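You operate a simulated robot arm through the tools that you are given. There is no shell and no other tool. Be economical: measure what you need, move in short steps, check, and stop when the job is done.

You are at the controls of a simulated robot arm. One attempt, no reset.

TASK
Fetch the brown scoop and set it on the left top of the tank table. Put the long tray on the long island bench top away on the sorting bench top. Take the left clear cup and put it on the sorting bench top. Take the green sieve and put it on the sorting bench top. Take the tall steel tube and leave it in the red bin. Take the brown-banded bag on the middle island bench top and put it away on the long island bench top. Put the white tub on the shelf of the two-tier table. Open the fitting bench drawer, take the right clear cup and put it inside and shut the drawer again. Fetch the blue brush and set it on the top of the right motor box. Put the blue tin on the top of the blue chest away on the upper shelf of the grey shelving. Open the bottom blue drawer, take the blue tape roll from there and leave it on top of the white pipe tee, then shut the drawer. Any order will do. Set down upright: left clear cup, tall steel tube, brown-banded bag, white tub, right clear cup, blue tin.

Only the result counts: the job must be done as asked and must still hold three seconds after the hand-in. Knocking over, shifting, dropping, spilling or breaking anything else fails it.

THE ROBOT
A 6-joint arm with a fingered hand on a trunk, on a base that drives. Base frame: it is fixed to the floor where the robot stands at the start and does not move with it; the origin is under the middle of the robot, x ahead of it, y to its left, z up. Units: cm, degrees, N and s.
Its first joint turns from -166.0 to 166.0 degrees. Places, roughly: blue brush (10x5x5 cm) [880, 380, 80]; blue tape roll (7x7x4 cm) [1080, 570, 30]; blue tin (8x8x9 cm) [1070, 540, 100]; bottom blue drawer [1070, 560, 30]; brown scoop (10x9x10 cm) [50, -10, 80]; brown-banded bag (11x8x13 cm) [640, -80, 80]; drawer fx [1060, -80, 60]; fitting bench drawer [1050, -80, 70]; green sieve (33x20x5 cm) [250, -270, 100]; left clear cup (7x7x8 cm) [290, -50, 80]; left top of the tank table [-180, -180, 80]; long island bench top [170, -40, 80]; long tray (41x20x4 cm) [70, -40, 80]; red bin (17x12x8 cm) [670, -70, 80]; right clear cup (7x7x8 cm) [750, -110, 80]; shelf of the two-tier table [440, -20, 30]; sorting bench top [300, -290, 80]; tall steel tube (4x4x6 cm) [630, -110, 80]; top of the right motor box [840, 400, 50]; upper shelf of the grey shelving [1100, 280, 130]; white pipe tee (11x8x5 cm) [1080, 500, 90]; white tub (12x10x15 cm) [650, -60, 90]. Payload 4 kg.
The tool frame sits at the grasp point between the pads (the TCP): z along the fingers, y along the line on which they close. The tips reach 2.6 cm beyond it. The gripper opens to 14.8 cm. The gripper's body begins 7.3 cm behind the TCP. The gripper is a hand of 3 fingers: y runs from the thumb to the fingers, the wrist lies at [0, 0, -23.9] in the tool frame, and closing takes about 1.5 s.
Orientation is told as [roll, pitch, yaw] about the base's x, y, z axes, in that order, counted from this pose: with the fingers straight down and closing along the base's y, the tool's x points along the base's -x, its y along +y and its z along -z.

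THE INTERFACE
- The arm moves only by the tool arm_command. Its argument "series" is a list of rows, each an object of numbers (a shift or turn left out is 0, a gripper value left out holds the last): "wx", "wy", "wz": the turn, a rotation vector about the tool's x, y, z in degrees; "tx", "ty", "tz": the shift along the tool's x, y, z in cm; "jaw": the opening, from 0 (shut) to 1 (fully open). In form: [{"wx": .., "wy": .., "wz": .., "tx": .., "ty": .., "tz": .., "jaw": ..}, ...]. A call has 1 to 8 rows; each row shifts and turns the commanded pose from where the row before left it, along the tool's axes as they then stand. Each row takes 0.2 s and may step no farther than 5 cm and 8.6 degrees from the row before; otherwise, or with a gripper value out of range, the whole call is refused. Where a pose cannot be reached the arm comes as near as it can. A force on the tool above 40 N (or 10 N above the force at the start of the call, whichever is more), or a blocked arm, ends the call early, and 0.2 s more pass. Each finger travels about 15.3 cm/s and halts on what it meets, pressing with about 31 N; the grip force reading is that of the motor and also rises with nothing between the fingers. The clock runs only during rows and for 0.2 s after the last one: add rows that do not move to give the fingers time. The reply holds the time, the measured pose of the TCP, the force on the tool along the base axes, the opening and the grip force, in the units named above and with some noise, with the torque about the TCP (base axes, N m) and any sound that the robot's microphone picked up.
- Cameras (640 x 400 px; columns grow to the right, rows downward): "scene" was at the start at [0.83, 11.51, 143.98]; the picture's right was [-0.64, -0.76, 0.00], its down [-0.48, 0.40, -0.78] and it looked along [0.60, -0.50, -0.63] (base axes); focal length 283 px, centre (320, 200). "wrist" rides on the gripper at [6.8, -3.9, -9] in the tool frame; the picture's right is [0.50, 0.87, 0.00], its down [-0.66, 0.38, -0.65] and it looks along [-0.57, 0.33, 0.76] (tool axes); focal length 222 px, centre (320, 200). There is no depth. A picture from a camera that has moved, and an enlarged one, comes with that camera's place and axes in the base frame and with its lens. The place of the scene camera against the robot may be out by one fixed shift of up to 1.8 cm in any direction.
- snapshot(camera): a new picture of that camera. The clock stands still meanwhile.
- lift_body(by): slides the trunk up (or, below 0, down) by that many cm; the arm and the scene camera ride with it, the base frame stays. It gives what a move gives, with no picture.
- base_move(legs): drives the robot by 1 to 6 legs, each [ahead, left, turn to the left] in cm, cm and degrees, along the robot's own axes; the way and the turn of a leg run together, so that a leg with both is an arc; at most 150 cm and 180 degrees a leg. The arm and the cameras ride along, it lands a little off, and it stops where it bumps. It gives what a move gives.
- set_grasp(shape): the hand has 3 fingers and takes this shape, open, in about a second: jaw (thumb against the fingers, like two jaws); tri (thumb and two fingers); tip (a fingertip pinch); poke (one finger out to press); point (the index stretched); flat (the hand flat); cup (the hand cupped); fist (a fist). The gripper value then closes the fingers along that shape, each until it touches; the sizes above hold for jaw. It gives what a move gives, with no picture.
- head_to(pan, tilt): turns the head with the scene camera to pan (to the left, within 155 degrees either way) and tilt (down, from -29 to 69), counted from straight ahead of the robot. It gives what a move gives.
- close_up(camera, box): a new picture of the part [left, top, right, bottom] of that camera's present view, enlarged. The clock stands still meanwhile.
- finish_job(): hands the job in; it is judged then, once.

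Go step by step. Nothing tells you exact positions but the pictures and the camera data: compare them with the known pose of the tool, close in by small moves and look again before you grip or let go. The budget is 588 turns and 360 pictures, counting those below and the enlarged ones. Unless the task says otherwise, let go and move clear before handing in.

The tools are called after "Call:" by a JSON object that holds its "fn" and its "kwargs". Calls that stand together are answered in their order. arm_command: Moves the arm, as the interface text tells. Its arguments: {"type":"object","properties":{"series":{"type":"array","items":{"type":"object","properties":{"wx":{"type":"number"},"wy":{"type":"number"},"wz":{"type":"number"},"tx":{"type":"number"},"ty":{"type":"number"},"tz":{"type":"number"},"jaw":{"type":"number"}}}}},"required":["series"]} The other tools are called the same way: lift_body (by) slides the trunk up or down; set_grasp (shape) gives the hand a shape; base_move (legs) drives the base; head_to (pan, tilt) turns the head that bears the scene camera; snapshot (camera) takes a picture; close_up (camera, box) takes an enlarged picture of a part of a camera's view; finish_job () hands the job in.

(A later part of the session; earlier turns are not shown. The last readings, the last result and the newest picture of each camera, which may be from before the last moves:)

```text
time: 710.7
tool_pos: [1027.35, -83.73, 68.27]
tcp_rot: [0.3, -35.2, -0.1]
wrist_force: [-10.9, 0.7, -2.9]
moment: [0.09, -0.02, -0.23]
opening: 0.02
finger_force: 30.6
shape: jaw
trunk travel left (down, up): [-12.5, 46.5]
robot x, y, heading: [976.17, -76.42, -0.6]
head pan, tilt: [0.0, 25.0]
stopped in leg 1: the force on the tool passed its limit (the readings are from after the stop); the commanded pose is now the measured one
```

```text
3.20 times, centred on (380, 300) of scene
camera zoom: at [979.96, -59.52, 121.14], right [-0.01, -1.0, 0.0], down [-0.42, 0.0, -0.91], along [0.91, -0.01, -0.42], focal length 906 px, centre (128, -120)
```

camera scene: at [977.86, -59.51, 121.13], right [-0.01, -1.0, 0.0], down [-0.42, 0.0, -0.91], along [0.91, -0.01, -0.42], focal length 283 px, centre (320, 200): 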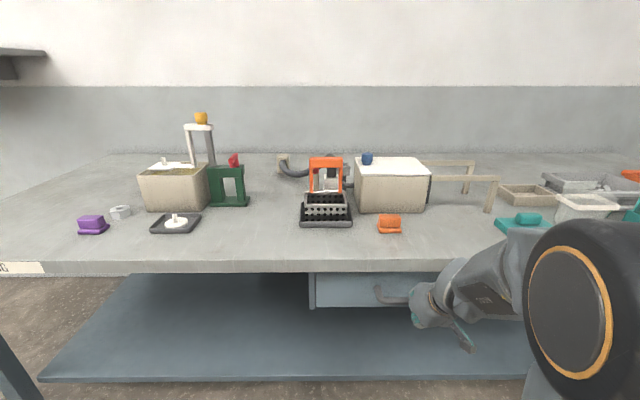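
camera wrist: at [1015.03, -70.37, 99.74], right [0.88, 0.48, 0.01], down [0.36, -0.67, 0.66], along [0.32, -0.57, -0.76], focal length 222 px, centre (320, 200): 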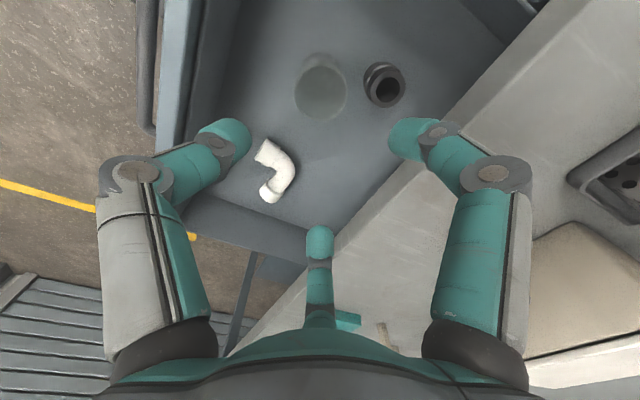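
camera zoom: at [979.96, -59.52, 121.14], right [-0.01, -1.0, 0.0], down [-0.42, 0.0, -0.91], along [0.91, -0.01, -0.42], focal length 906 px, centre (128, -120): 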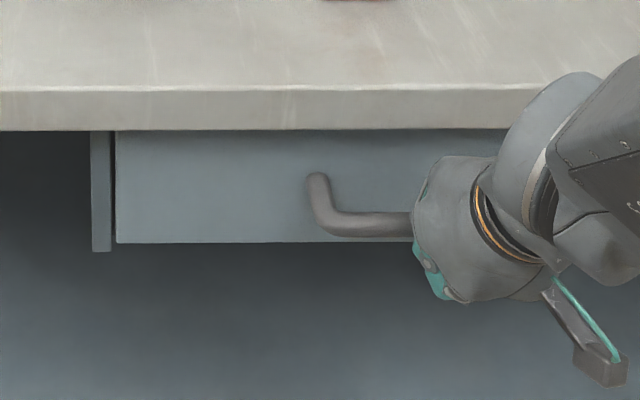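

Drawer is shut. Back off, restore the arm and trunk, and look toward the brush area (+y).

Call:
{"fn": "base_move", "kwargs": {"legs": [[-45, 0, 0]]}}

Call:
{"fn": "arm_command", "kwargs": {"series": [{"wy": 8.5}, {"wy": 8.5}, {"wy": 8.5}, {"wy": 8.5}, {"wy": 1}, {"tz": -4}, {"tz": -4}, {}]}}

Call:
{"fn": "lift_body", "kwargs": {"by": 25}}

Call:
{"fn": "head_to", "kwargs": {"pan": 95, "tilt": 20}}

Call:
{"fn": "snapshot", "kwargs": {"camera": "scene"}}

```text
time: 713.4
tool_pos: [982.49, -83.38, 68.47]
tcp_rot: [0.2, -35.2, -0.1]
wrist_force: [-0.3, 0.4, -0.5]
moment: [-0.02, 0.0, 0.03]
opening: 0.01
finger_force: 30.3
shape: jaw
trunk travel left (down, up): [-12.5, 46.5]
robot x, y, heading: [931.49, -75.81, -0.8]
head pan, tilt: [0.0, 25.0]
```

```text
time: 715.2
tool_pos: [982.36, -83.43, 76.39]
tcp_rot: [0.1, -0.2, 0.1]
wrist_force: [0.7, 0.8, -0.2]
moment: [0.02, -0.01, 0.0]
opening: 0.0
finger_force: 31.0
shape: jaw
trunk travel left (down, up): [-12.5, 46.5]
robot x, y, heading: [930.95, -75.72, -0.8]
head pan, tilt: [0.0, 25.0]
```

```text
time: 717.8
tool_pos: [982.38, -83.29, 101.29]
tcp_rot: [0.2, -0.2, 0.2]
wrist_force: [-0.5, 0.0, 0.2]
moment: [0.01, 0.0, 0.0]
opening: 0.0
finger_force: 30.8
shape: jaw
trunk travel left (down, up): [-37.5, 21.5]
robot x, y, heading: [931.23, -76.11, -0.9]
head pan, tilt: [0.0, 25.0]
```

```text
time: 719.5
tool_pos: [982.32, -83.32, 101.43]
tcp_rot: [0.3, -0.2, 0.2]
wrist_force: [0.9, -0.3, -0.7]
moment: [0.0, 0.01, -0.03]
opening: 0.0
finger_force: 31.3
shape: jaw
trunk travel left (down, up): [-37.5, 21.5]
robot x, y, heading: [931.23, -76.15, -0.5]
head pan, tilt: [95.0, 20.0]
```

```text
108 pictures are left
camera scene: at [925.04, -49.71, 146.94], right [1.0, 0.08, 0.0], down [0.03, -0.34, -0.94], along [-0.07, 0.94, -0.34], focal length 283 px, centre (320, 200)
```

scene: 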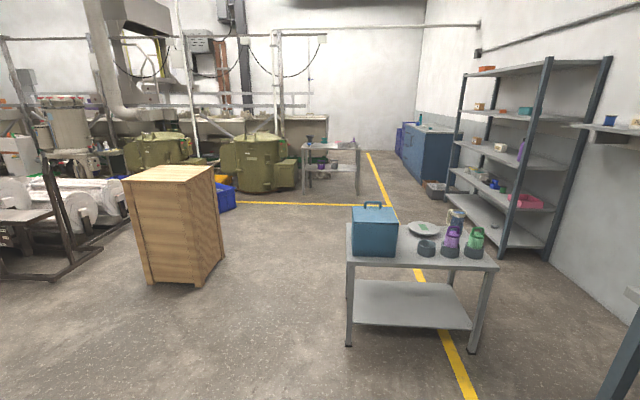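

The brush table is the grey one by the green drums, at about (880,380). I drive between the crate and the cart.

Call:
{"fn": "base_move", "kwargs": {"legs": [[-45, 0, 0], [0, 0, 90], [150, 0, 0], [150, 0, 0], [70, 0, 0]]}}

Call:
{"fn": "head_to", "kwargs": {"pan": 0, "tilt": 30}}

Call:
{"fn": "snapshot", "kwargs": {"camera": "scene"}}

```text
time: 743.5
tool_pos: [896.24, 344.3, 101.4]
tcp_rot: [0.3, -0.2, 90.2]
wrist_force: [-0.4, 0.0, -0.1]
moment: [-0.01, -0.03, -0.02]
opening: 0.0
finger_force: 30.9
shape: jaw
trunk travel left (down, up): [-37.5, 21.5]
robot x, y, heading: [889.04, 293.19, 89.6]
head pan, tilt: [95.0, 20.0]
```

```text
time: 745.2
tool_pos: [896.06, 344.27, 101.33]
tcp_rot: [0.2, -0.2, 90.2]
wrist_force: [-0.5, 0.1, -0.7]
moment: [0.01, 0.03, -0.02]
opening: 0.0
finger_force: 30.4
shape: jaw
trunk travel left (down, up): [-37.5, 21.5]
robot x, y, heading: [888.8, 293.53, 89.5]
head pan, tilt: [0.0, 30.0]
```

```text
107 pictures are left
camera scene: at [873.05, 297.36, 145.34], right [1.0, -0.01, 0.0], down [0.0, -0.5, -0.87], along [0.01, 0.87, -0.5], focal length 283 px, centre (320, 200)
```

scene: 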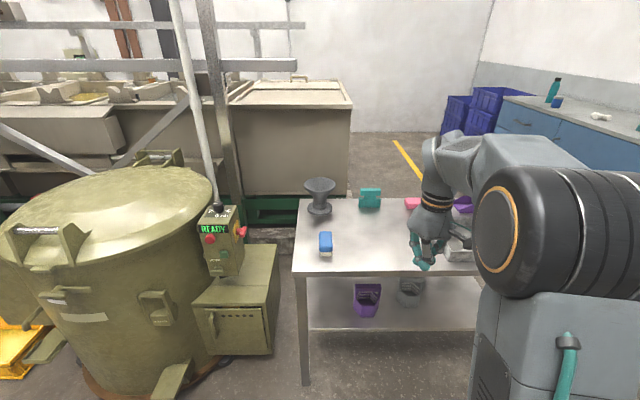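

Call:
{"fn": "close_up", "kwargs": {"camera": "scene", "box": [180, 215, 360, 325]}}

```text
3.56 times, centred on (270, 270) of scene
camera zoom: at [873.05, 297.36, 145.34], right [1.0, -0.01, 0.0], down [0.0, -0.5, -0.87], along [0.01, 0.87, -0.5], focal length 1006 px, centre (498, -49)
```

zoom: 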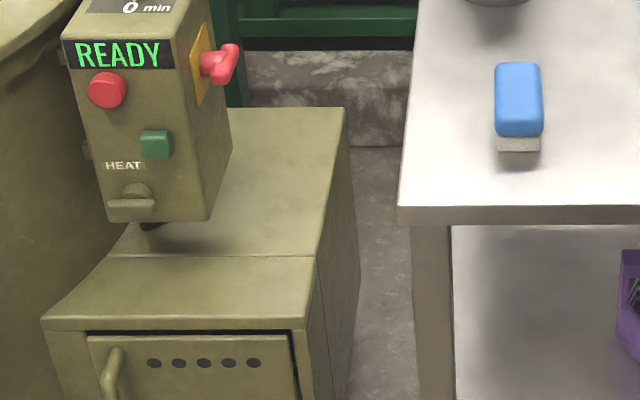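

Brush at ≈(876.5,374.5), long axis along y. Motor-box top free spot ≈(846,392), z≈50. Move over the brush.

Call:
{"fn": "base_move", "kwargs": {"legs": [[0, 19.5, 0], [32, 0, 0]]}}

Call:
{"fn": "arm_command", "kwargs": {"series": [{"jaw": 0.6, "tz": 3}, {}, {}]}}

Call:
{"fn": "snapshot", "kwargs": {"camera": "wrist"}}

```text
time: 748.5
tool_pos: [876.89, 376.41, 101.41]
tcp_rot: [0.2, -0.1, 90.5]
wrist_force: [0.0, 0.5, -0.5]
moment: [0.02, 0.01, 0.04]
opening: 0.0
finger_force: 31.0
shape: jaw
trunk travel left (down, up): [-37.5, 21.5]
robot x, y, heading: [869.83, 325.6, 89.6]
head pan, tilt: [0.0, 30.0]
```

```text
time: 749.3
tool_pos: [876.86, 376.41, 98.39]
tcp_rot: [0.1, -0.2, 90.4]
wrist_force: [0.8, -0.4, 0.2]
moment: [0.01, 0.0, -0.02]
opening: 8.86
finger_force: 0.0
shape: jaw
trunk travel left (down, up): [-37.5, 21.5]
robot x, y, heading: [870.05, 325.42, 89.5]
head pan, tilt: [0.0, 30.0]
```

```text
105 pictures are left
camera wrist: at [880.85, 369.64, 107.42], right [-0.86, -0.51, 0.0], down [-0.38, 0.65, 0.66], along [-0.33, 0.57, -0.75], focal length 222 px, centre (320, 200)
```

wrist: 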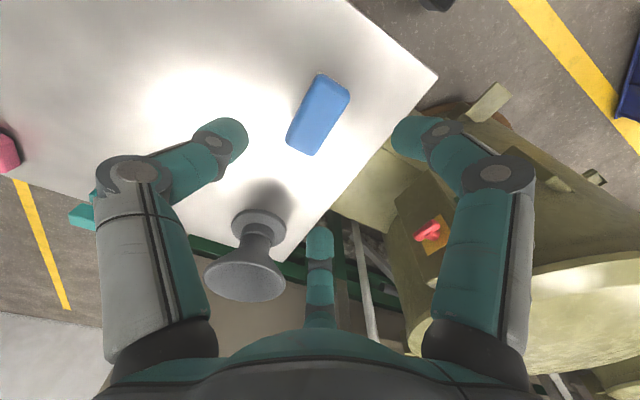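

Call:
{"fn": "arm_command", "kwargs": {"series": [{"ty": 0.4, "tx": -0.8, "tz": 4}, {"tz": 4}, {"tz": 4}, {"tz": 3.5}, {"jaw": 0.3}, {"jaw": 0}, {}, {}]}}

Call:
{"fn": "arm_command", "kwargs": {"series": [{}, {}, {"tz": -2}, {"tz": -4}, {"tz": -4}, {"tz": -4}, {}]}}

Call:
{"fn": "snapshot", "kwargs": {"camera": "wrist"}}

```text
time: 751.1
tool_pos: [876.47, 377.31, 82.9]
tcp_rot: [0.2, -0.3, 90.4]
wrist_force: [0.4, 0.1, 0.4]
moment: [0.0, -0.02, -0.02]
opening: 0.0
finger_force: 31.4
shape: jaw
trunk travel left (down, up): [-37.5, 21.5]
robot x, y, heading: [869.65, 325.52, 89.7]
head pan, tilt: [0.0, 30.0]
```

```text
time: 752.7
tool_pos: [876.41, 377.21, 97.01]
tcp_rot: [0.2, -0.2, 90.4]
wrist_force: [-0.1, -0.4, 0.1]
moment: [-0.03, -0.01, 0.03]
opening: 0.02
finger_force: 31.5
shape: jaw
trunk travel left (down, up): [-37.5, 21.5]
robot x, y, heading: [869.64, 325.51, 89.4]
head pan, tilt: [0.0, 30.0]
```

```text
104 pictures are left
camera wrist: at [880.47, 370.56, 106.04], right [-0.86, -0.51, 0.0], down [-0.38, 0.65, 0.66], along [-0.33, 0.57, -0.75], focal length 222 px, centre (320, 200)
```

wrist: 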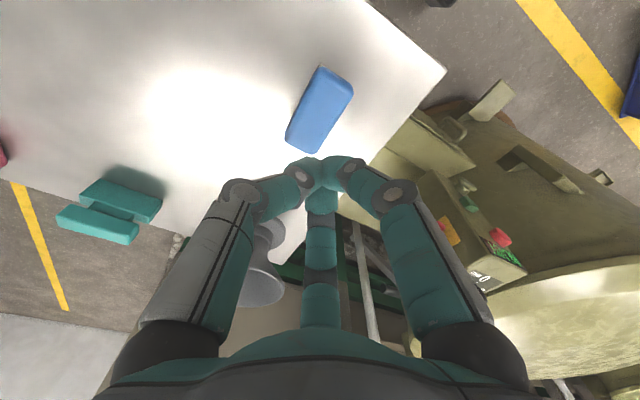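

The table is lower (≈75). Retry: target (876,378.6), TCP z≈78.6.

Call:
{"fn": "arm_command", "kwargs": {"series": [{"jaw": 0.6, "ty": 0.4, "tx": -1.4}, {}, {"tz": 4}, {"tz": 4}, {"tz": 4}, {"tz": 4}, {"tz": 2}, {}]}}

Call:
{"fn": "arm_command", "kwargs": {"series": [{"jaw": 0.3}, {"jaw": 0}, {}, {}, {}, {}]}}

```text
time: 754.1
tool_pos: [875.92, 379.11, 82.05]
tcp_rot: [0.0, -1.5, 90.4]
wrist_force: [-0.8, -3.6, 30.6]
moment: [1.22, 0.77, 0.17]
opening: 8.94
finger_force: 0.1
shape: jaw
trunk travel left (down, up): [-37.5, 21.5]
robot x, y, heading: [870.22, 325.21, 89.4]
head pan, tilt: [0.0, 30.0]
stopped in row 7: the force on the tool passed its limit (the readings are from after the stop); the commanded pose is now the measured one
```

```text
time: 754.5
tool_pos: [875.74, 379.3, 82.33]
tcp_rot: [0.1, -1.9, 90.4]
wrist_force: [-6.0, -4.4, 35.2]
moment: [0.89, 1.0, 0.12]
opening: 6.59
finger_force: 0.1
shape: jaw
trunk travel left (down, up): [-37.5, 21.5]
robot x, y, heading: [869.85, 325.37, 89.8]
head pan, tilt: [0.0, 30.0]
stopped in row 1: the force on the tool passed its limit (the readings are from after the stop); the commanded pose is now the measured one
```

Call:
{"fn": "arm_command", "kwargs": {"series": [{"tz": -4, "jaw": 0.9}, {"wy": 1.9}, {}, {}]}}

Call:
{"fn": "close_up", "kwargs": {"camera": "wrist", "box": [200, 60, 440, 240]}}

```text
time: 755.5
tool_pos: [875.94, 379.17, 85.83]
tcp_rot: [0.2, 0.4, 90.4]
wrist_force: [0.0, 0.7, -0.5]
moment: [0.02, 0.03, -0.03]
opening: 13.32
finger_force: 0.1
shape: jaw
trunk travel left (down, up): [-37.5, 21.5]
robot x, y, heading: [869.99, 325.61, 90.0]
head pan, tilt: [0.0, 30.0]
```

```text
2.22 times, centred on (320, 150) of wrist
camera zoom: at [879.9, 372.53, 95.01], right [-0.86, -0.51, 0.01], down [-0.38, 0.66, 0.65], along [-0.33, 0.56, -0.76], focal length 494 px, centre (320, 311)
```

zoom: 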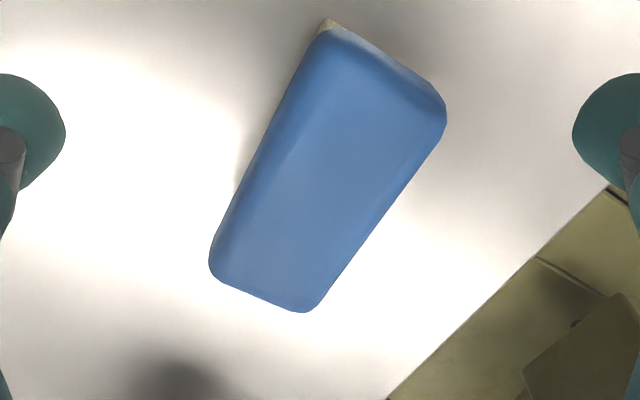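

Call:
{"fn": "arm_command", "kwargs": {"series": [{"tx": 0.7, "wz": -8}, {"tz": 3}, {"tz": 3}, {"tz": 1.2}, {"tz": 0.8}, {}]}}

Call:
{"fn": "arm_command", "kwargs": {"series": [{"jaw": 0.5}, {"jaw": 0.2}, {"jaw": 0}, {}, {}, {}, {}]}}

```text
time: 756.9
tool_pos: [875.91, 378.3, 77.82]
tcp_rot: [0.3, 0.4, 98.4]
wrist_force: [-0.2, -0.6, -0.1]
moment: [-0.01, -0.04, 0.0]
opening: 13.3
finger_force: 0.0
shape: jaw
trunk travel left (down, up): [-37.5, 21.5]
robot x, y, heading: [869.99, 325.33, 89.8]
head pan, tilt: [0.0, 30.0]
```

```text
time: 758.5
tool_pos: [875.66, 378.39, 77.88]
tcp_rot: [0.2, 0.5, 98.4]
wrist_force: [-0.3, -0.3, 0.7]
moment: [-0.03, -0.03, 0.0]
opening: 4.47
finger_force: 31.2
shape: jaw
trunk travel left (down, up): [-37.5, 21.5]
robot x, y, heading: [869.9, 325.83, 89.6]
head pan, tilt: [0.0, 30.0]
```

Brush gripped. Lift and move over the motor box.

Call:
{"fn": "arm_command", "kwargs": {"series": [{"tz": -2}, {"tz": -4}, {"tz": -4}, {"tz": -4}, {"tz": -3}, {}]}}

Call:
{"fn": "base_move", "kwargs": {"legs": [[0, 27, 0], [11, 0, 0]]}}

Call:
{"fn": "snapshot", "kwargs": {"camera": "wrist"}}

Call:
{"fn": "snapshot", "kwargs": {"camera": "scene"}}

```text
time: 759.9
tool_pos: [875.95, 378.49, 94.85]
tcp_rot: [0.2, 0.5, 98.4]
wrist_force: [0.2, -0.6, -0.4]
moment: [-0.03, -0.03, 0.01]
opening: 4.46
finger_force: 31.3
shape: jaw
trunk travel left (down, up): [-37.5, 21.5]
robot x, y, heading: [869.7, 324.83, 89.6]
head pan, tilt: [0.0, 30.0]
```

```text
time: 762.6
tool_pos: [848.95, 389.65, 94.82]
tcp_rot: [0.1, 0.4, 98.2]
wrist_force: [-0.5, 0.4, 0.0]
moment: [-0.02, 0.04, 0.01]
opening: 4.48
finger_force: 31.2
shape: jaw
trunk travel left (down, up): [-37.5, 21.5]
robot x, y, heading: [842.66, 336.27, 89.7]
head pan, tilt: [0.0, 30.0]
```

```text
102 pictures are left
camera wrist: at [853.94, 383.56, 103.94], right [-0.79, -0.62, 0.01], down [-0.47, 0.6, 0.65], along [-0.41, 0.51, -0.76], focal length 222 px, centre (320, 200)
```

wrist: 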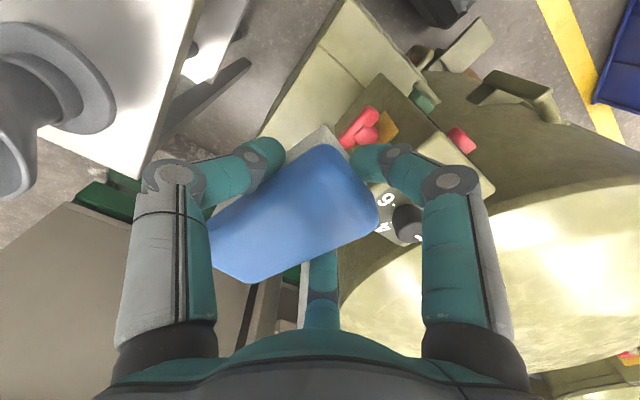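

```text
101 pictures are left
camera scene: at [827.0, 340.64, 145.34], right [1.0, -0.01, 0.0], down [0.0, -0.5, -0.87], along [0.01, 0.87, -0.5], focal length 283 px, centre (320, 200)
```

scene: 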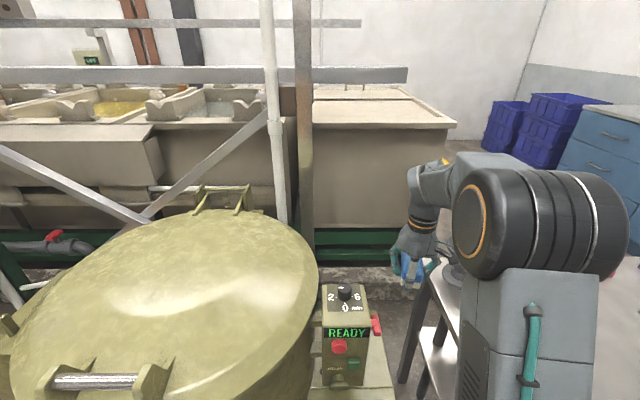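

Call:
{"fn": "arm_command", "kwargs": {"series": [{"tx": 3.2, "ty": 3.4}, {"tz": 5}, {"tz": 5}, {"tz": 5}, {"tz": 5}, {"tz": 5}, {"tz": 5}, {}]}}

Call:
{"fn": "snapshot", "kwargs": {"camera": "wrist"}}

```text
time: 763.8
tool_pos: [846.6, 386.2, 77.16]
tcp_rot: [-0.1, -0.5, 97.8]
wrist_force: [21.6, -3.8, 15.2]
moment: [0.48, 0.37, -0.65]
opening: 4.67
finger_force: 30.9
shape: jaw
trunk travel left (down, up): [-37.5, 21.5]
robot x, y, heading: [842.96, 336.5, 89.7]
head pan, tilt: [0.0, 30.0]
stopped in row 5: the force on the tool passed its limit (the readings are from after the stop); the commanded pose is now the measured one
```

```text
100 pictures are left
camera wrist: at [851.48, 379.97, 86.17], right [-0.79, -0.61, -0.01], down [-0.46, 0.59, 0.66], along [-0.4, 0.52, -0.75], focal length 222 px, centre (320, 200)
```

wrist: 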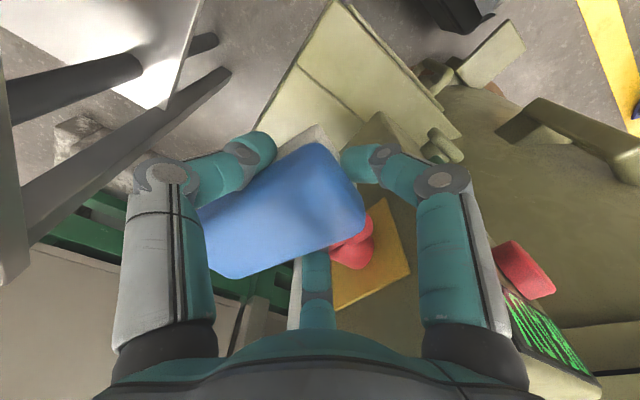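

The hand touched the control panel's side. Lift, turn the hand 90° so it is slim toward the panel, and come down further front-right.

Call:
{"fn": "arm_command", "kwargs": {"series": [{"tz": -5}, {"tz": -5}, {"tz": -5}, {"wz": 8.5}, {"wz": 8.5}, {"wz": 8.5}, {"wz": 8.5}, {"wz": 8.5}]}}

Call:
{"fn": "arm_command", "kwargs": {"series": [{"wz": 8.5}, {"wz": 8.5}, {"wz": 8.5}, {"wz": 8.5}, {"wz": 8.5}, {"wz": 5}, {}]}}

Call:
{"fn": "snapshot", "kwargs": {"camera": "wrist"}}

```text
time: 765.5
tool_pos: [846.41, 386.13, 92.03]
tcp_rot: [0.1, -0.3, 55.5]
wrist_force: [-0.4, -0.3, -1.2]
moment: [-0.03, 0.05, 0.0]
opening: 4.41
finger_force: 31.2
shape: jaw
trunk travel left (down, up): [-37.5, 21.5]
robot x, y, heading: [842.86, 336.43, 89.1]
head pan, tilt: [0.0, 30.0]
```

```text
time: 767.1
tool_pos: [846.26, 386.23, 91.9]
tcp_rot: [0.2, 0.0, 7.9]
wrist_force: [-0.2, 1.0, -1.0]
moment: [0.01, 0.05, -0.04]
opening: 4.37
finger_force: 30.7
shape: jaw
trunk travel left (down, up): [-37.5, 21.5]
robot x, y, heading: [843.04, 336.52, 89.6]
head pan, tilt: [0.0, 30.0]
```

```text
99 pictures are left
camera wrist: at [840.25, 381.32, 100.99], right [-0.61, 0.79, 0.0], down [0.6, 0.46, 0.66], along [0.52, 0.41, -0.75], focal length 222 px, centre (320, 200)
```

wrist: 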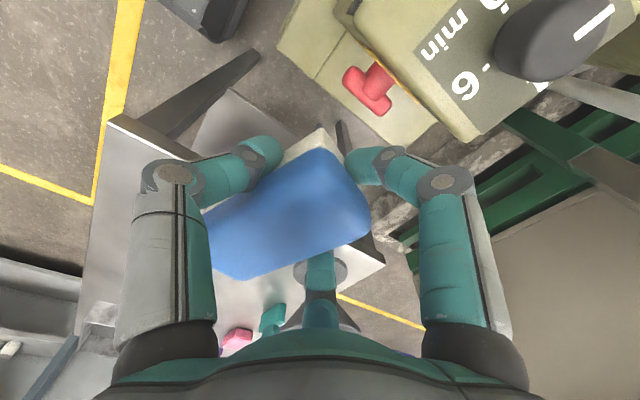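

Call:
{"fn": "arm_command", "kwargs": {"series": [{"wz": 8.6}, {"wz": 8.6}, {"wz": 8.6}, {"wz": 8.6}, {"wz": 8.6}, {"wz": 8.6}, {"tx": -0.7, "ty": -1.9}, {}]}}

Call:
{"fn": "arm_command", "kwargs": {"series": [{"tz": 5}, {"tz": 5}, {"tz": 5}, {"tz": 5}, {"tz": 5}, {"tz": 4}, {}]}}

Call:
{"fn": "snapshot", "kwargs": {"camera": "wrist"}}

```text
time: 769.0
tool_pos: [845.49, 384.25, 91.94]
tcp_rot: [0.3, 0.1, -43.6]
wrist_force: [0.9, 0.0, -1.3]
moment: [0.03, 0.04, 0.0]
opening: 4.4
finger_force: 30.9
shape: jaw
trunk travel left (down, up): [-37.5, 21.5]
robot x, y, heading: [842.73, 336.79, 89.1]
head pan, tilt: [0.0, 30.0]
```

```text
time: 769.9
tool_pos: [845.49, 384.61, 75.15]
tcp_rot: [0.9, 0.8, -43.3]
wrist_force: [2.9, -9.5, 24.6]
moment: [1.25, 2.11, 0.68]
opening: 4.35
finger_force: 30.9
shape: jaw
trunk travel left (down, up): [-37.5, 21.5]
robot x, y, heading: [842.69, 336.92, 89.3]
head pan, tilt: [0.0, 30.0]
stopped in row 4: the force on the tool passed its limit (the readings are from after the stop); the commanded pose is now the measured one
```

```text
98 pictures are left
camera wrist: at [837.91, 386.18, 84.25], right [0.23, 0.97, 0.02], down [0.74, -0.19, 0.65], along [0.64, -0.13, -0.76], focal length 222 px, centre (320, 200)
```

wrist: 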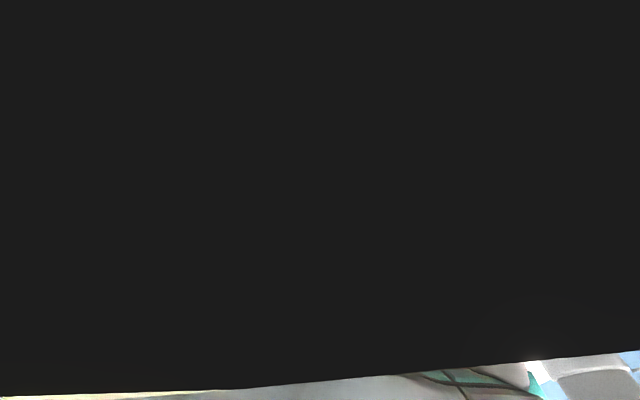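

The wrist camera itself hit the panel. Raise, and flip the hand 180° so the camera points away from the panel.

Call:
{"fn": "arm_command", "kwargs": {"series": [{"tz": -5}, {"tz": -5}, {"tz": -5}, {"tz": -4}, {"wz": -8.6}, {"wz": -8.6}, {"wz": -8.6}, {"wz": -8.6}]}}

Call:
{"fn": "arm_command", "kwargs": {"series": [{"wz": -8.6}, {"wz": -8.6}, {"wz": -8.6}, {"wz": -8.6}, {"wz": -8.6}, {"wz": -8.6}, {"wz": -8.6}, {"wz": -8.6}]}}

Call:
{"fn": "arm_command", "kwargs": {"series": [{"wz": -8.6}, {"wz": -8.6}, {"wz": -8.6}, {"wz": -8.6}, {"wz": -8.6}, {"wz": -8.6}, {"wz": -8.6}, {"wz": -8.6}]}}

Call:
{"fn": "snapshot", "kwargs": {"camera": "wrist"}}

```text
time: 771.7
tool_pos: [845.45, 384.29, 93.9]
tcp_rot: [1.0, 0.1, -8.8]
wrist_force: [0.6, 0.3, -0.9]
moment: [0.01, 0.04, -0.01]
opening: 4.36
finger_force: 31.4
shape: jaw
trunk travel left (down, up): [-37.5, 21.5]
robot x, y, heading: [842.81, 336.57, 89.4]
head pan, tilt: [0.0, 30.0]
```

```text
time: 773.5
tool_pos: [845.52, 384.34, 93.91]
tcp_rot: [0.4, -0.8, 59.9]
wrist_force: [-0.5, -0.3, -0.4]
moment: [-0.02, 0.0, -0.05]
opening: 4.35
finger_force: 30.8
shape: jaw
trunk travel left (down, up): [-37.5, 21.5]
robot x, y, heading: [843.17, 336.62, 89.5]
head pan, tilt: [0.0, 30.0]
```

```text
time: 775.3
tool_pos: [845.45, 384.29, 93.83]
tcp_rot: [-0.6, -0.7, 128.8]
wrist_force: [-0.2, -1.3, -1.2]
moment: [-0.03, 0.0, 0.0]
opening: 4.3
finger_force: 31.3
shape: jaw
trunk travel left (down, up): [-37.5, 21.5]
robot x, y, heading: [842.93, 336.65, 89.1]
head pan, tilt: [0.0, 30.0]
```

```text
97 pictures are left
camera wrist: at [852.75, 381.39, 102.91], right [-0.36, -0.93, -0.02], down [-0.71, 0.26, 0.66], along [-0.61, 0.25, -0.75], focal length 222 px, centre (320, 200)
```

wrist: 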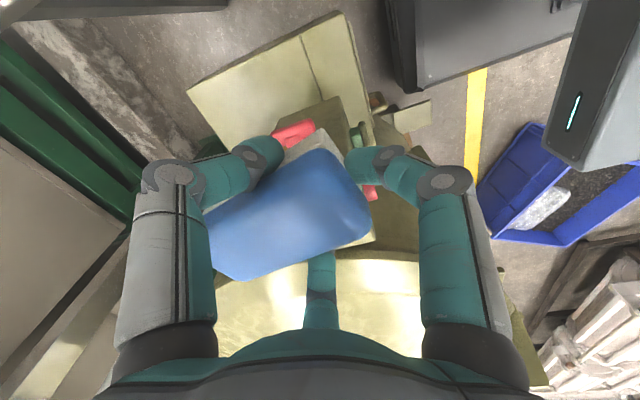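

Call:
{"fn": "arm_command", "kwargs": {"series": [{"tx": 1.9, "ty": -1.05}, {"tz": 5}, {"tz": 5}, {"tz": 5}, {"tz": 5}, {"tz": 5}, {"tz": 5}, {}]}}

Call:
{"fn": "snapshot", "kwargs": {"camera": "wrist"}}

```text
time: 777.1
tool_pos: [847.25, 384.03, 63.77]
tcp_rot: [-0.6, -0.7, 128.6]
wrist_force: [-0.4, 0.1, -0.5]
moment: [-0.04, -0.01, 0.02]
opening: 4.33
finger_force: 31.2
shape: jaw
trunk travel left (down, up): [-37.5, 21.5]
robot x, y, heading: [842.71, 336.69, 89.7]
head pan, tilt: [0.0, 30.0]
```

```text
96 pictures are left
camera wrist: at [854.66, 381.07, 72.78], right [-0.36, -0.93, -0.02], down [-0.7, 0.26, 0.66], along [-0.61, 0.25, -0.75], focal length 222 px, centre (320, 200)
```

wrist: 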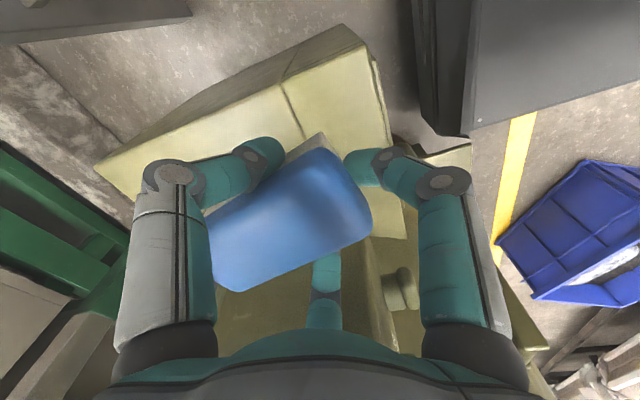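

Call:
{"fn": "arm_command", "kwargs": {"series": [{"tz": 4}, {"tz": 3}, {"tz": 1}, {"tz": 0.6}, {"tz": 0.6}, {"tz": 0.6}, {}]}}

Call:
{"fn": "arm_command", "kwargs": {"series": [{"tz": 0.5}, {"tz": 0.5}, {"tz": 0.5}, {"tz": 0.5}, {"tz": 0.5}, {"tz": 0.5}, {}]}}

```text
time: 778.7
tool_pos: [847.42, 384.2, 54.01]
tcp_rot: [-0.6, -0.8, 128.6]
wrist_force: [0.4, 0.4, -0.6]
moment: [-0.02, -0.04, -0.01]
opening: 4.36
finger_force: 30.8
shape: jaw
trunk travel left (down, up): [-37.5, 21.5]
robot x, y, heading: [842.65, 336.0, 89.3]
head pan, tilt: [0.0, 30.0]
```

```text
time: 780.3
tool_pos: [847.73, 384.61, 51.26]
tcp_rot: [-0.9, -1.1, 128.3]
wrist_force: [0.0, 0.1, -1.3]
moment: [0.0, -0.01, -0.01]
opening: 4.35
finger_force: 31.0
shape: jaw
trunk travel left (down, up): [-37.5, 21.5]
robot x, y, heading: [843.13, 336.79, 89.4]
head pan, tilt: [0.0, 30.0]
```

Call:
{"fn": "arm_command", "kwargs": {"series": [{"tz": 0.5}, {"tz": 0.5}, {"tz": 0.5}, {"tz": 0.5}, {"tz": 0.5}, {"tz": 0.5}, {}]}}

Call:
{"fn": "snapshot", "kwargs": {"camera": "wrist"}}

```text
time: 781.4
tool_pos: [847.26, 383.98, 49.39]
tcp_rot: [-0.6, -1.0, 128.9]
wrist_force: [-2.0, -1.8, 49.1]
moment: [0.37, -0.43, -0.04]
opening: 4.54
finger_force: 30.7
shape: jaw
trunk travel left (down, up): [-37.5, 21.5]
robot x, y, heading: [842.47, 336.59, 89.4]
head pan, tilt: [0.0, 30.0]
stopped in row 5: the force on the tool passed its limit (the readings are from after the stop); the commanded pose is now the measured one
```

```text
95 pictures are left
camera wrist: at [854.61, 380.95, 58.47], right [-0.36, -0.93, -0.02], down [-0.71, 0.26, 0.66], along [-0.61, 0.25, -0.75], focal length 222 px, centre (320, 200)
```

wrist: 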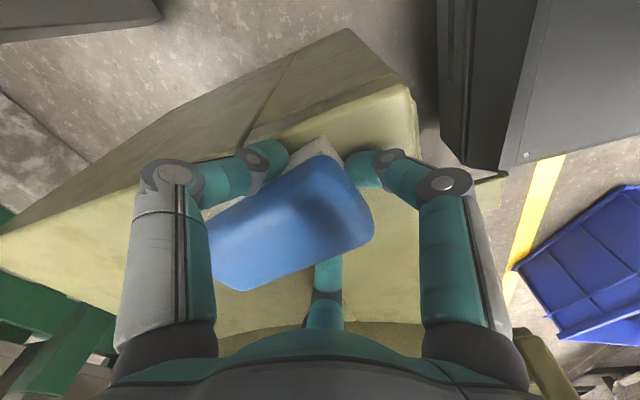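

Brush is down on the box top. Release and rise straight up.

Call:
{"fn": "arm_command", "kwargs": {"series": [{"tz": -0.6, "jaw": 0.35}, {"jaw": 0.5}, {}, {"tz": -3}, {"tz": -5}, {"tz": -5}, {"tz": -5}, {"tz": -5}]}}

Call:
{"fn": "arm_command", "kwargs": {"series": [{"tz": -5}, {"tz": -5}, {"tz": -5}, {"tz": -5}, {"tz": -5}]}}

Call:
{"fn": "snapshot", "kwargs": {"camera": "wrist"}}

```text
time: 783.2
tool_pos: [847.47, 383.59, 72.87]
tcp_rot: [-0.5, -0.7, 128.8]
wrist_force: [0.0, 0.6, 0.0]
moment: [-0.04, 0.03, 0.0]
opening: 7.38
finger_force: 0.0
shape: jaw
trunk travel left (down, up): [-37.5, 21.5]
robot x, y, heading: [842.67, 336.61, 89.5]
head pan, tilt: [0.0, 30.0]
```

```text
time: 784.4
tool_pos: [847.5, 383.51, 97.91]
tcp_rot: [-0.5, -0.8, 128.8]
wrist_force: [-0.2, 0.3, 0.3]
moment: [0.0, 0.0, 0.0]
opening: 7.38
finger_force: 0.0
shape: jaw
trunk travel left (down, up): [-37.5, 21.5]
robot x, y, heading: [842.62, 336.77, 89.4]
head pan, tilt: [0.0, 30.0]
```

```text
94 pictures are left
camera wrist: at [854.72, 380.43, 106.92], right [-0.36, -0.93, -0.01], down [-0.7, 0.26, 0.66], along [-0.61, 0.25, -0.75], focal length 222 px, centre (320, 200)
```

wrist: 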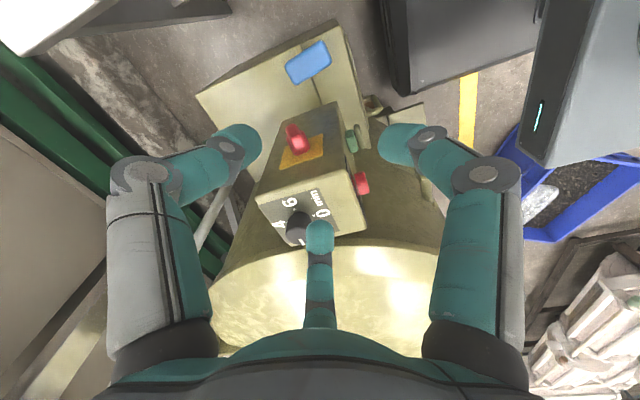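

Brush placed. Next the blue chest: drive there facing +x.

Call:
{"fn": "base_move", "kwargs": {"legs": [[-40, 0, 0], [0, 0, -89.4], [142, 0, 0], [0, 120, 0], [0, 115, 0]]}}

Call:
{"fn": "head_to", "kwargs": {"pan": 0, "tilt": 30}}

Call:
{"fn": "snapshot", "kwargs": {"camera": "scene"}}

```text
time: 808.5
tool_pos: [1031.42, 526.27, 97.88]
tcp_rot: [-0.5, -0.7, 39.9]
wrist_force: [-0.5, 0.2, 0.0]
moment: [0.01, 0.0, -0.02]
opening: 7.37
finger_force: 0.0
shape: jaw
trunk travel left (down, up): [-37.5, 21.5]
robot x, y, heading: [984.5, 530.17, 0.3]
head pan, tilt: [0.0, 30.0]
```

```text
time: 809.1
tool_pos: [1031.46, 526.07, 97.84]
tcp_rot: [-0.5, -0.7, 39.8]
wrist_force: [0.3, -0.7, -0.2]
moment: [0.02, 0.02, 0.01]
opening: 7.36
finger_force: 0.1
shape: jaw
trunk travel left (down, up): [-37.5, 21.5]
robot x, y, heading: [984.66, 529.72, 0.6]
head pan, tilt: [0.0, 30.0]
```

```text
93 pictures are left
camera scene: at [987.73, 547.11, 145.34], right [0.01, -1.0, 0.0], down [-0.5, 0.0, -0.87], along [0.87, 0.01, -0.5], focal length 283 px, centre (320, 200)
```

scene: 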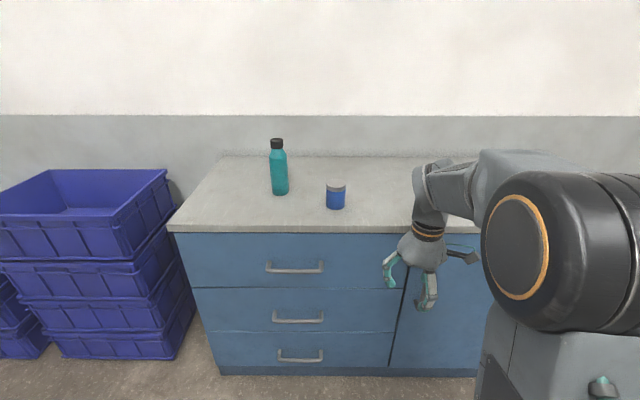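

Tin at ≈(1070.5,542.5) on the chest top (z≈95). Raise, and move over it.

Call:
{"fn": "arm_command", "kwargs": {"series": [{"tz": -5, "jaw": 1}, {"tz": -5}, {"tz": -5}]}}

Call:
{"fn": "base_move", "kwargs": {"legs": [[0, 16.5, 0], [39, 0, 0]]}}

Call:
{"fn": "snapshot", "kwargs": {"camera": "wrist"}}

```text
time: 809.9
tool_pos: [1031.33, 526.14, 112.98]
tcp_rot: [-0.6, -0.7, 39.7]
wrist_force: [-0.8, -0.1, 0.6]
moment: [-0.01, -0.04, 0.01]
opening: 14.79
finger_force: 0.1
shape: jaw
trunk travel left (down, up): [-37.5, 21.5]
robot x, y, heading: [985.02, 530.32, 0.6]
head pan, tilt: [0.0, 30.0]
```

```text
time: 813.3
tool_pos: [1070.1, 542.83, 112.93]
tcp_rot: [-0.6, -0.7, 39.6]
wrist_force: [-0.7, 0.8, 0.0]
moment: [0.01, 0.0, -0.03]
opening: 14.78
finger_force: 0.1
shape: jaw
trunk travel left (down, up): [-37.5, 21.5]
robot x, y, heading: [1023.52, 546.68, 0.4]
head pan, tilt: [0.0, 30.0]
```

```text
92 pictures are left
camera wrist: at [1067.27, 535.48, 121.91], right [-0.94, 0.35, -0.01], down [0.25, 0.71, 0.66], along [0.24, 0.61, -0.75], focal length 222 px, centre (320, 200)
```

wrist: 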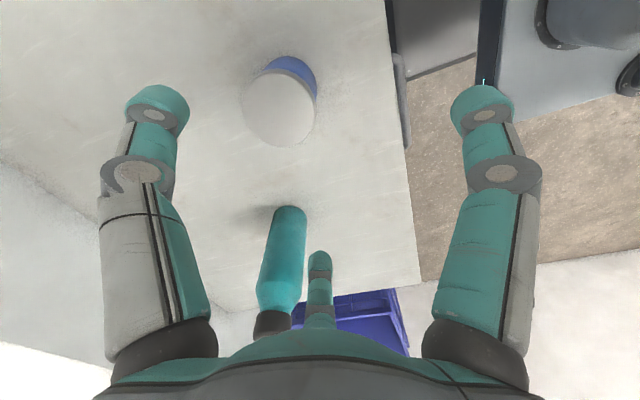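

Call:
{"fn": "arm_command", "kwargs": {"series": [{"tx": -2.5, "ty": -3.9, "jaw": 0.9}, {"tz": 4}, {"tz": 4}, {}]}}

Call:
{"fn": "close_up", "kwargs": {"camera": "wrist", "box": [200, 60, 440, 220]}}

```text
time: 814.3
tool_pos: [1074.64, 541.7, 104.65]
tcp_rot: [-0.5, -0.8, 39.8]
wrist_force: [-0.6, 0.2, -0.3]
moment: [-0.01, 0.0, -0.02]
opening: 13.35
finger_force: 0.0
shape: jaw
out of reach, approached as far as the arm can: row 1
trunk travel left (down, up): [-37.5, 21.5]
robot x, y, heading: [1023.49, 546.76, 0.5]
head pan, tilt: [0.0, 30.0]
```

```text
2.50 times, centred on (320, 140) of wrist
camera zoom: at [1071.82, 534.21, 113.76], right [-0.94, 0.35, -0.01], down [0.25, 0.71, 0.66], along [0.24, 0.61, -0.75], focal length 555 px, centre (320, 350)
```

zoom: 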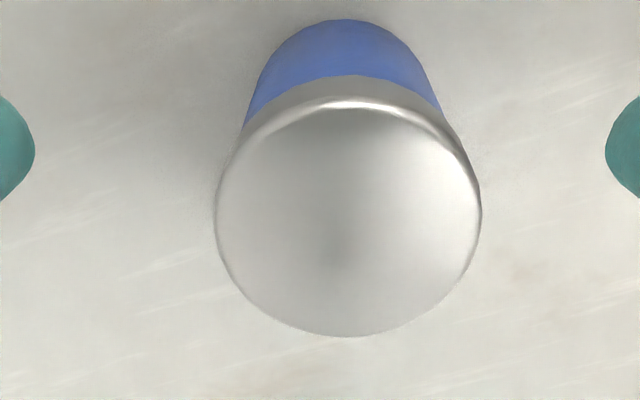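

Call:
{"fn": "arm_command", "kwargs": {"series": [{"tx": 0.3, "ty": 0.3, "tz": 4}, {"tz": 4}, {"tz": 2.3}, {}]}}

Call:
{"fn": "arm_command", "kwargs": {"series": [{"jaw": 0.7}, {"jaw": 0.5}, {"jaw": 0.2}, {"jaw": 0}, {}, {}, {}]}}

Call:
{"fn": "arm_command", "kwargs": {"series": [{"tz": -1.5}, {"tz": -3}, {"tz": -4}, {"tz": -4}, {"tz": -4}, {"tz": -4}, {}]}}

Call:
{"fn": "snapshot", "kwargs": {"camera": "wrist"}}

```text
time: 815.3
tool_pos: [1074.4, 541.6, 94.53]
tcp_rot: [-0.7, -0.9, 39.6]
wrist_force: [1.5, 0.9, 24.3]
moment: [-0.22, 1.3, -0.05]
opening: 13.28
finger_force: 0.0
shape: jaw
trunk travel left (down, up): [-37.5, 21.5]
robot x, y, heading: [1023.46, 546.84, 0.4]
head pan, tilt: [0.0, 30.0]
```

```text
time: 816.9
tool_pos: [1074.21, 541.66, 94.57]
tcp_rot: [-0.8, -0.9, 39.8]
wrist_force: [0.2, 1.3, 36.2]
moment: [-0.36, -0.06, 0.15]
opening: 6.46
finger_force: 31.1
shape: jaw
trunk travel left (down, up): [-37.5, 21.5]
robot x, y, heading: [1023.1, 546.77, 0.1]
head pan, tilt: [0.0, 30.0]
```

```text
time: 818.5
tool_pos: [1073.66, 542.72, 113.84]
tcp_rot: [-0.9, -0.8, 39.5]
wrist_force: [-0.2, 0.4, -2.1]
moment: [-0.01, -0.07, -0.03]
opening: 6.39
finger_force: 31.2
shape: jaw
out of reach, approached as far as the arm can: row 6
trunk travel left (down, up): [-37.5, 21.5]
robot x, y, heading: [1023.22, 546.65, 0.7]
head pan, tilt: [0.0, 30.0]
```

```text
90 pictures are left
camera wrist: at [1070.86, 535.46, 122.85], right [-0.94, 0.35, -0.02], down [0.25, 0.71, 0.66], along [0.24, 0.61, -0.75], focal length 222 px, centre (320, 200)
```

wrist: 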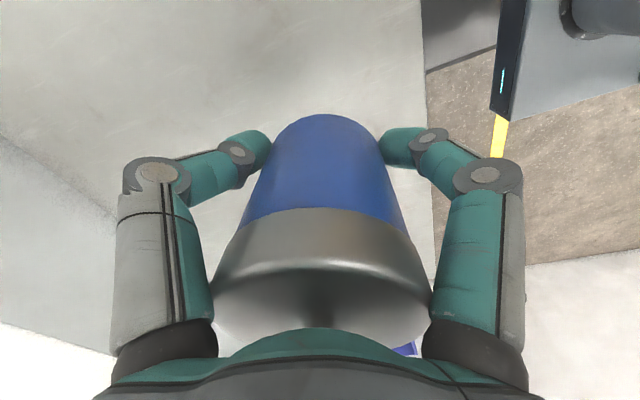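

Tin held. Drive to the grey shelving and look.

Call:
{"fn": "base_move", "kwargs": {"legs": [[-55, 0, 0], [0, -130, 0], [0, -130, 0]]}}

Call:
{"fn": "lift_body", "kwargs": {"by": 21.5}}

Call:
{"fn": "head_to", "kwargs": {"pan": 0, "tilt": 15}}

Call:
{"fn": "snapshot", "kwargs": {"camera": "scene"}}

```text
time: 826.7
tool_pos: [1018.9, 428.5, 113.71]
tcp_rot: [-0.7, -0.8, 31.0]
wrist_force: [-0.3, -0.1, -2.7]
moment: [0.02, 0.04, -0.02]
opening: 6.35
finger_force: 31.2
shape: jaw
trunk travel left (down, up): [-37.5, 21.5]
robot x, y, heading: [969.52, 439.85, -8.3]
head pan, tilt: [0.0, 30.0]
stopped in leg 2: the robot was blocked; the commanded pose is now the measured one
```

```text
time: 829.0
tool_pos: [1018.85, 428.57, 135.31]
tcp_rot: [-0.6, -0.7, 31.2]
wrist_force: [0.0, 0.0, -1.6]
moment: [0.01, 0.01, 0.02]
opening: 6.33
finger_force: 31.1
shape: jaw
trunk travel left (down, up): [-59.0, 0.0]
robot x, y, heading: [969.36, 440.03, -8.2]
head pan, tilt: [0.0, 30.0]
```

```text
time: 829.7
tool_pos: [1018.72, 428.41, 135.2]
tcp_rot: [-0.6, -0.7, 31.2]
wrist_force: [-0.5, 0.1, -2.2]
moment: [0.0, -0.02, 0.01]
opening: 6.34
finger_force: 30.7
shape: jaw
trunk travel left (down, up): [-59.0, 0.0]
robot x, y, heading: [969.36, 439.75, -8.2]
head pan, tilt: [0.0, 15.0]
```

```text
89 pictures are left
camera scene: at [975.29, 456.08, 169.25], right [-0.14, -0.99, 0.0], down [-0.26, 0.04, -0.97], along [0.96, -0.14, -0.26], focal length 283 px, centre (320, 200)
```

scene: 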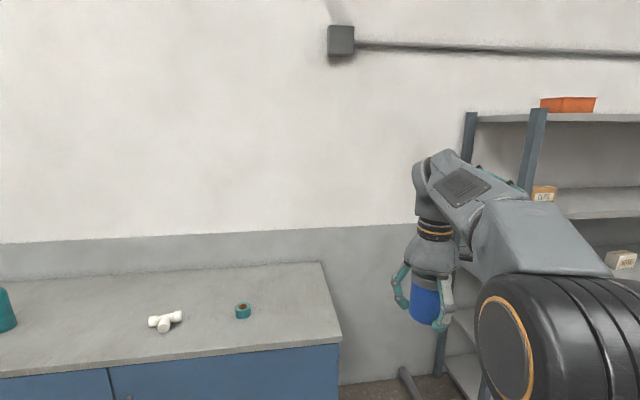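

Something (the brush table's end) blocked the base; I correct heading, shift toward +x and go on.

Call:
{"fn": "base_move", "kwargs": {"legs": [[0, 4, 8.2], [20, 0, 0], [0, -150, 0]]}}

Call:
{"fn": "snapshot", "kwargs": {"camera": "scene"}}

```text
time: 839.0
tool_pos: [1039.83, 289.16, 135.31]
tcp_rot: [-0.5, -0.8, 38.9]
wrist_force: [0.2, 0.2, -2.4]
moment: [0.01, -0.04, 0.03]
opening: 6.35
finger_force: 31.1
shape: jaw
trunk travel left (down, up): [-59.0, 0.0]
robot x, y, heading: [989.59, 293.48, -0.4]
head pan, tilt: [0.0, 15.0]
```

```text
88 pictures are left
camera scene: at [993.15, 310.59, 169.26], right [-0.01, -1.0, 0.0], down [-0.26, 0.0, -0.97], along [0.97, -0.01, -0.26], focal length 283 px, centre (320, 200)
```

scene: 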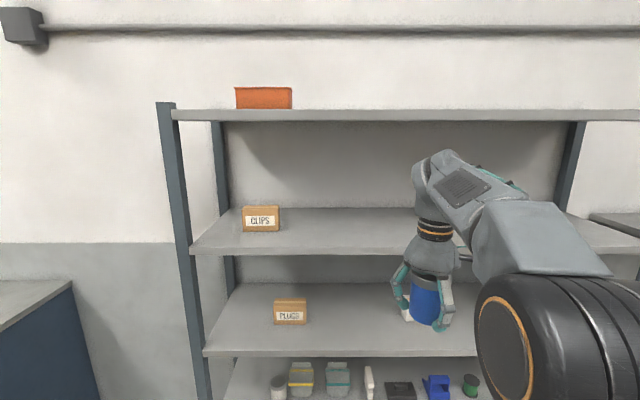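

The upper shelf (with the CLIPS box) is z≈129; free to the right of the box. Approach with the tin just above shelf level.

Call:
{"fn": "base_move", "kwargs": {"legs": [[32, 0, 0.4]]}}

Call:
{"fn": "snapshot", "kwargs": {"camera": "wrist"}}

Call:
{"fn": "snapshot", "kwargs": {"camera": "scene"}}

```text
time: 841.1
tool_pos: [1071.85, 289.17, 135.33]
tcp_rot: [-0.6, -0.8, 39.0]
wrist_force: [0.5, -0.2, -3.2]
moment: [0.02, 0.02, 0.0]
opening: 6.35
finger_force: 31.1
shape: jaw
trunk travel left (down, up): [-59.0, 0.0]
robot x, y, heading: [1021.65, 293.35, -0.1]
head pan, tilt: [0.0, 15.0]
```

```text
87 pictures are left
camera wrist: at [1069.04, 281.89, 144.26], right [-0.93, 0.36, -0.02], down [0.26, 0.71, 0.66], along [0.25, 0.61, -0.75], focal length 222 px, centre (320, 200)
```

wrist: 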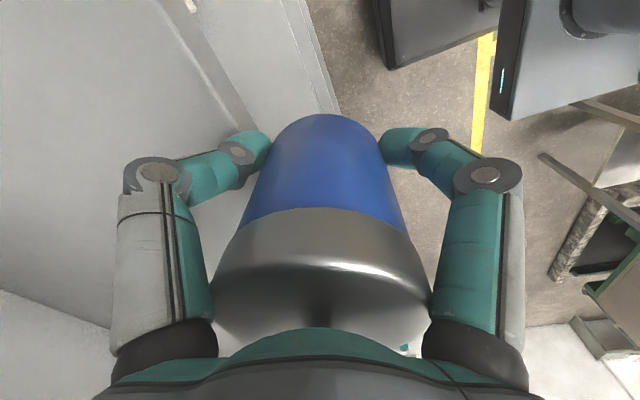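

```text
86 pictures are left
camera scene: at [1025.22, 310.48, 169.25], right [0.0, -1.0, 0.0], down [-0.26, 0.0, -0.97], along [0.97, 0.0, -0.26], focal length 283 px, centre (320, 200)
```

scene: 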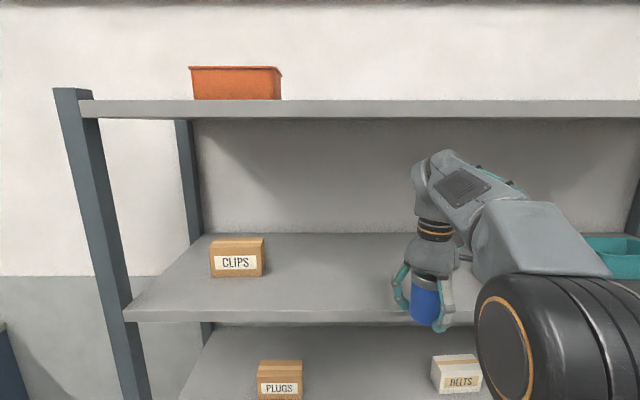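

Call:
{"fn": "base_move", "kwargs": {"legs": [[10.5, 0, 0]]}}

Call:
{"fn": "snapshot", "kwargs": {"camera": "scene"}}

```text
time: 842.3
tool_pos: [1082.48, 289.25, 135.2]
tcp_rot: [-0.6, -0.7, 39.2]
wrist_force: [-0.1, -0.2, -1.4]
moment: [0.01, 0.01, 0.02]
opening: 6.34
finger_force: 30.5
shape: jaw
trunk travel left (down, up): [-59.0, 0.0]
robot x, y, heading: [1031.91, 293.5, -0.2]
head pan, tilt: [0.0, 15.0]
```

```text
85 pictures are left
camera scene: at [1035.8, 310.45, 169.25], right [0.0, -1.0, 0.0], down [-0.26, 0.0, -0.97], along [0.97, 0.0, -0.26], focal length 283 px, centre (320, 200)
```

scene: 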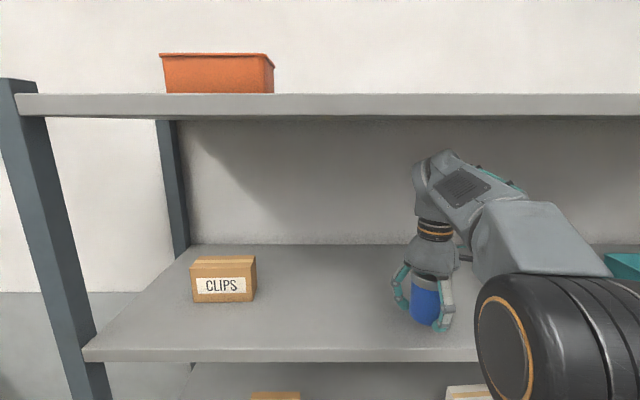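

Call:
{"fn": "arm_command", "kwargs": {"series": [{"tz": -0.7}, {}]}}

Call:
{"fn": "base_move", "kwargs": {"legs": [[3, 0, 0]]}}

Call:
{"fn": "arm_command", "kwargs": {"series": [{"tz": 0.5}, {"tz": 0.4}, {"tz": 0.4}, {"tz": 0.3}, {"tz": 0.3}, {"tz": 0.3}, {}]}}

```text
time: 842.9
tool_pos: [1082.4, 289.32, 135.77]
tcp_rot: [-0.8, -1.0, 38.9]
wrist_force: [0.3, 0.3, -2.7]
moment: [0.01, -0.03, 0.01]
opening: 6.31
finger_force: 30.9
shape: jaw
out of reach, approached as far as the arm can: row 1
trunk travel left (down, up): [-59.0, 0.0]
robot x, y, heading: [1032.19, 293.3, -0.1]
head pan, tilt: [0.0, 15.0]
```

```text
time: 843.7
tool_pos: [1085.46, 289.28, 135.59]
tcp_rot: [-0.9, -0.9, 38.9]
wrist_force: [1.0, 0.8, -3.0]
moment: [-0.02, 0.01, 0.0]
opening: 6.32
finger_force: 31.0
shape: jaw
trunk travel left (down, up): [-59.0, 0.0]
robot x, y, heading: [1035.17, 293.43, -0.3]
head pan, tilt: [0.0, 15.0]
```

```text
time: 845.3
tool_pos: [1085.27, 289.36, 133.48]
tcp_rot: [-0.8, -1.0, 38.9]
wrist_force: [-0.1, 0.6, -2.5]
moment: [0.0, 0.02, 0.01]
opening: 6.34
finger_force: 31.1
shape: jaw
trunk travel left (down, up): [-59.0, 0.0]
robot x, y, heading: [1035.02, 293.53, -0.1]
head pan, tilt: [0.0, 15.0]
```

Call:
{"fn": "arm_command", "kwargs": {"series": [{"tz": 0.4}, {"tz": 0.4}, {"tz": 0.4}, {"tz": 0.4}, {"tz": 0.3}, {"tz": 0.3}, {"tz": 0.3}, {}]}}

```text
time: 846.3
tool_pos: [1085.37, 289.23, 132.66]
tcp_rot: [-1.4, -1.5, 38.8]
wrist_force: [0.7, -1.5, 22.2]
moment: [-0.15, 0.81, 0.03]
opening: 6.37
finger_force: 30.7
shape: jaw
trunk travel left (down, up): [-59.0, 0.0]
robot x, y, heading: [1035.34, 293.54, -0.4]
head pan, tilt: [0.0, 15.0]
stopped in row 5: the force on the tool passed its limit (the readings are from after the stop); the commanded pose is now the measured one
```

Contact. Release, rise a little and back out.

Call:
{"fn": "arm_command", "kwargs": {"series": [{"tz": -0.3, "jaw": 0.6}, {"jaw": 0.8}, {"jaw": 0.95}, {}, {"tz": -1}, {"tz": -1}, {}]}}

Call:
{"fn": "snapshot", "kwargs": {"camera": "wrist"}}

```text
time: 847.2
tool_pos: [1085.56, 289.36, 132.75]
tcp_rot: [-1.4, -1.5, 39.0]
wrist_force: [0.7, 0.2, 2.3]
moment: [0.01, 0.22, -0.06]
opening: 14.04
finger_force: 0.1
shape: jaw
trunk travel left (down, up): [-59.0, 0.0]
robot x, y, heading: [1035.01, 293.32, -0.2]
head pan, tilt: [0.0, 15.0]
stopped in row 4: the force on the tool passed its limit (the readings are from after the stop); the commanded pose is now the measured one
```

```text
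84 pictures are left
camera wrist: at [1082.52, 282.03, 141.75], right [-0.93, 0.36, -0.03], down [0.25, 0.71, 0.66], along [0.26, 0.61, -0.75], focal length 222 px, centre (320, 200)
```

wrist: 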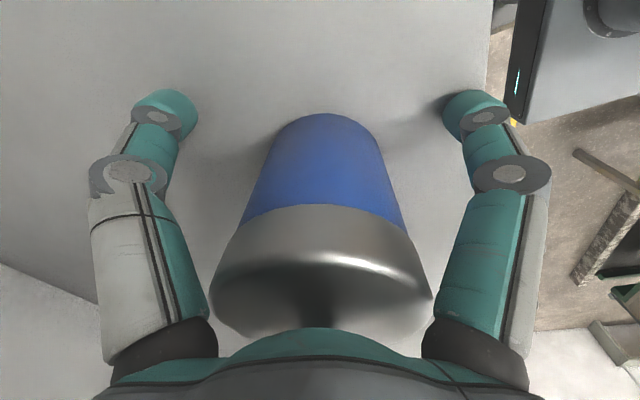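

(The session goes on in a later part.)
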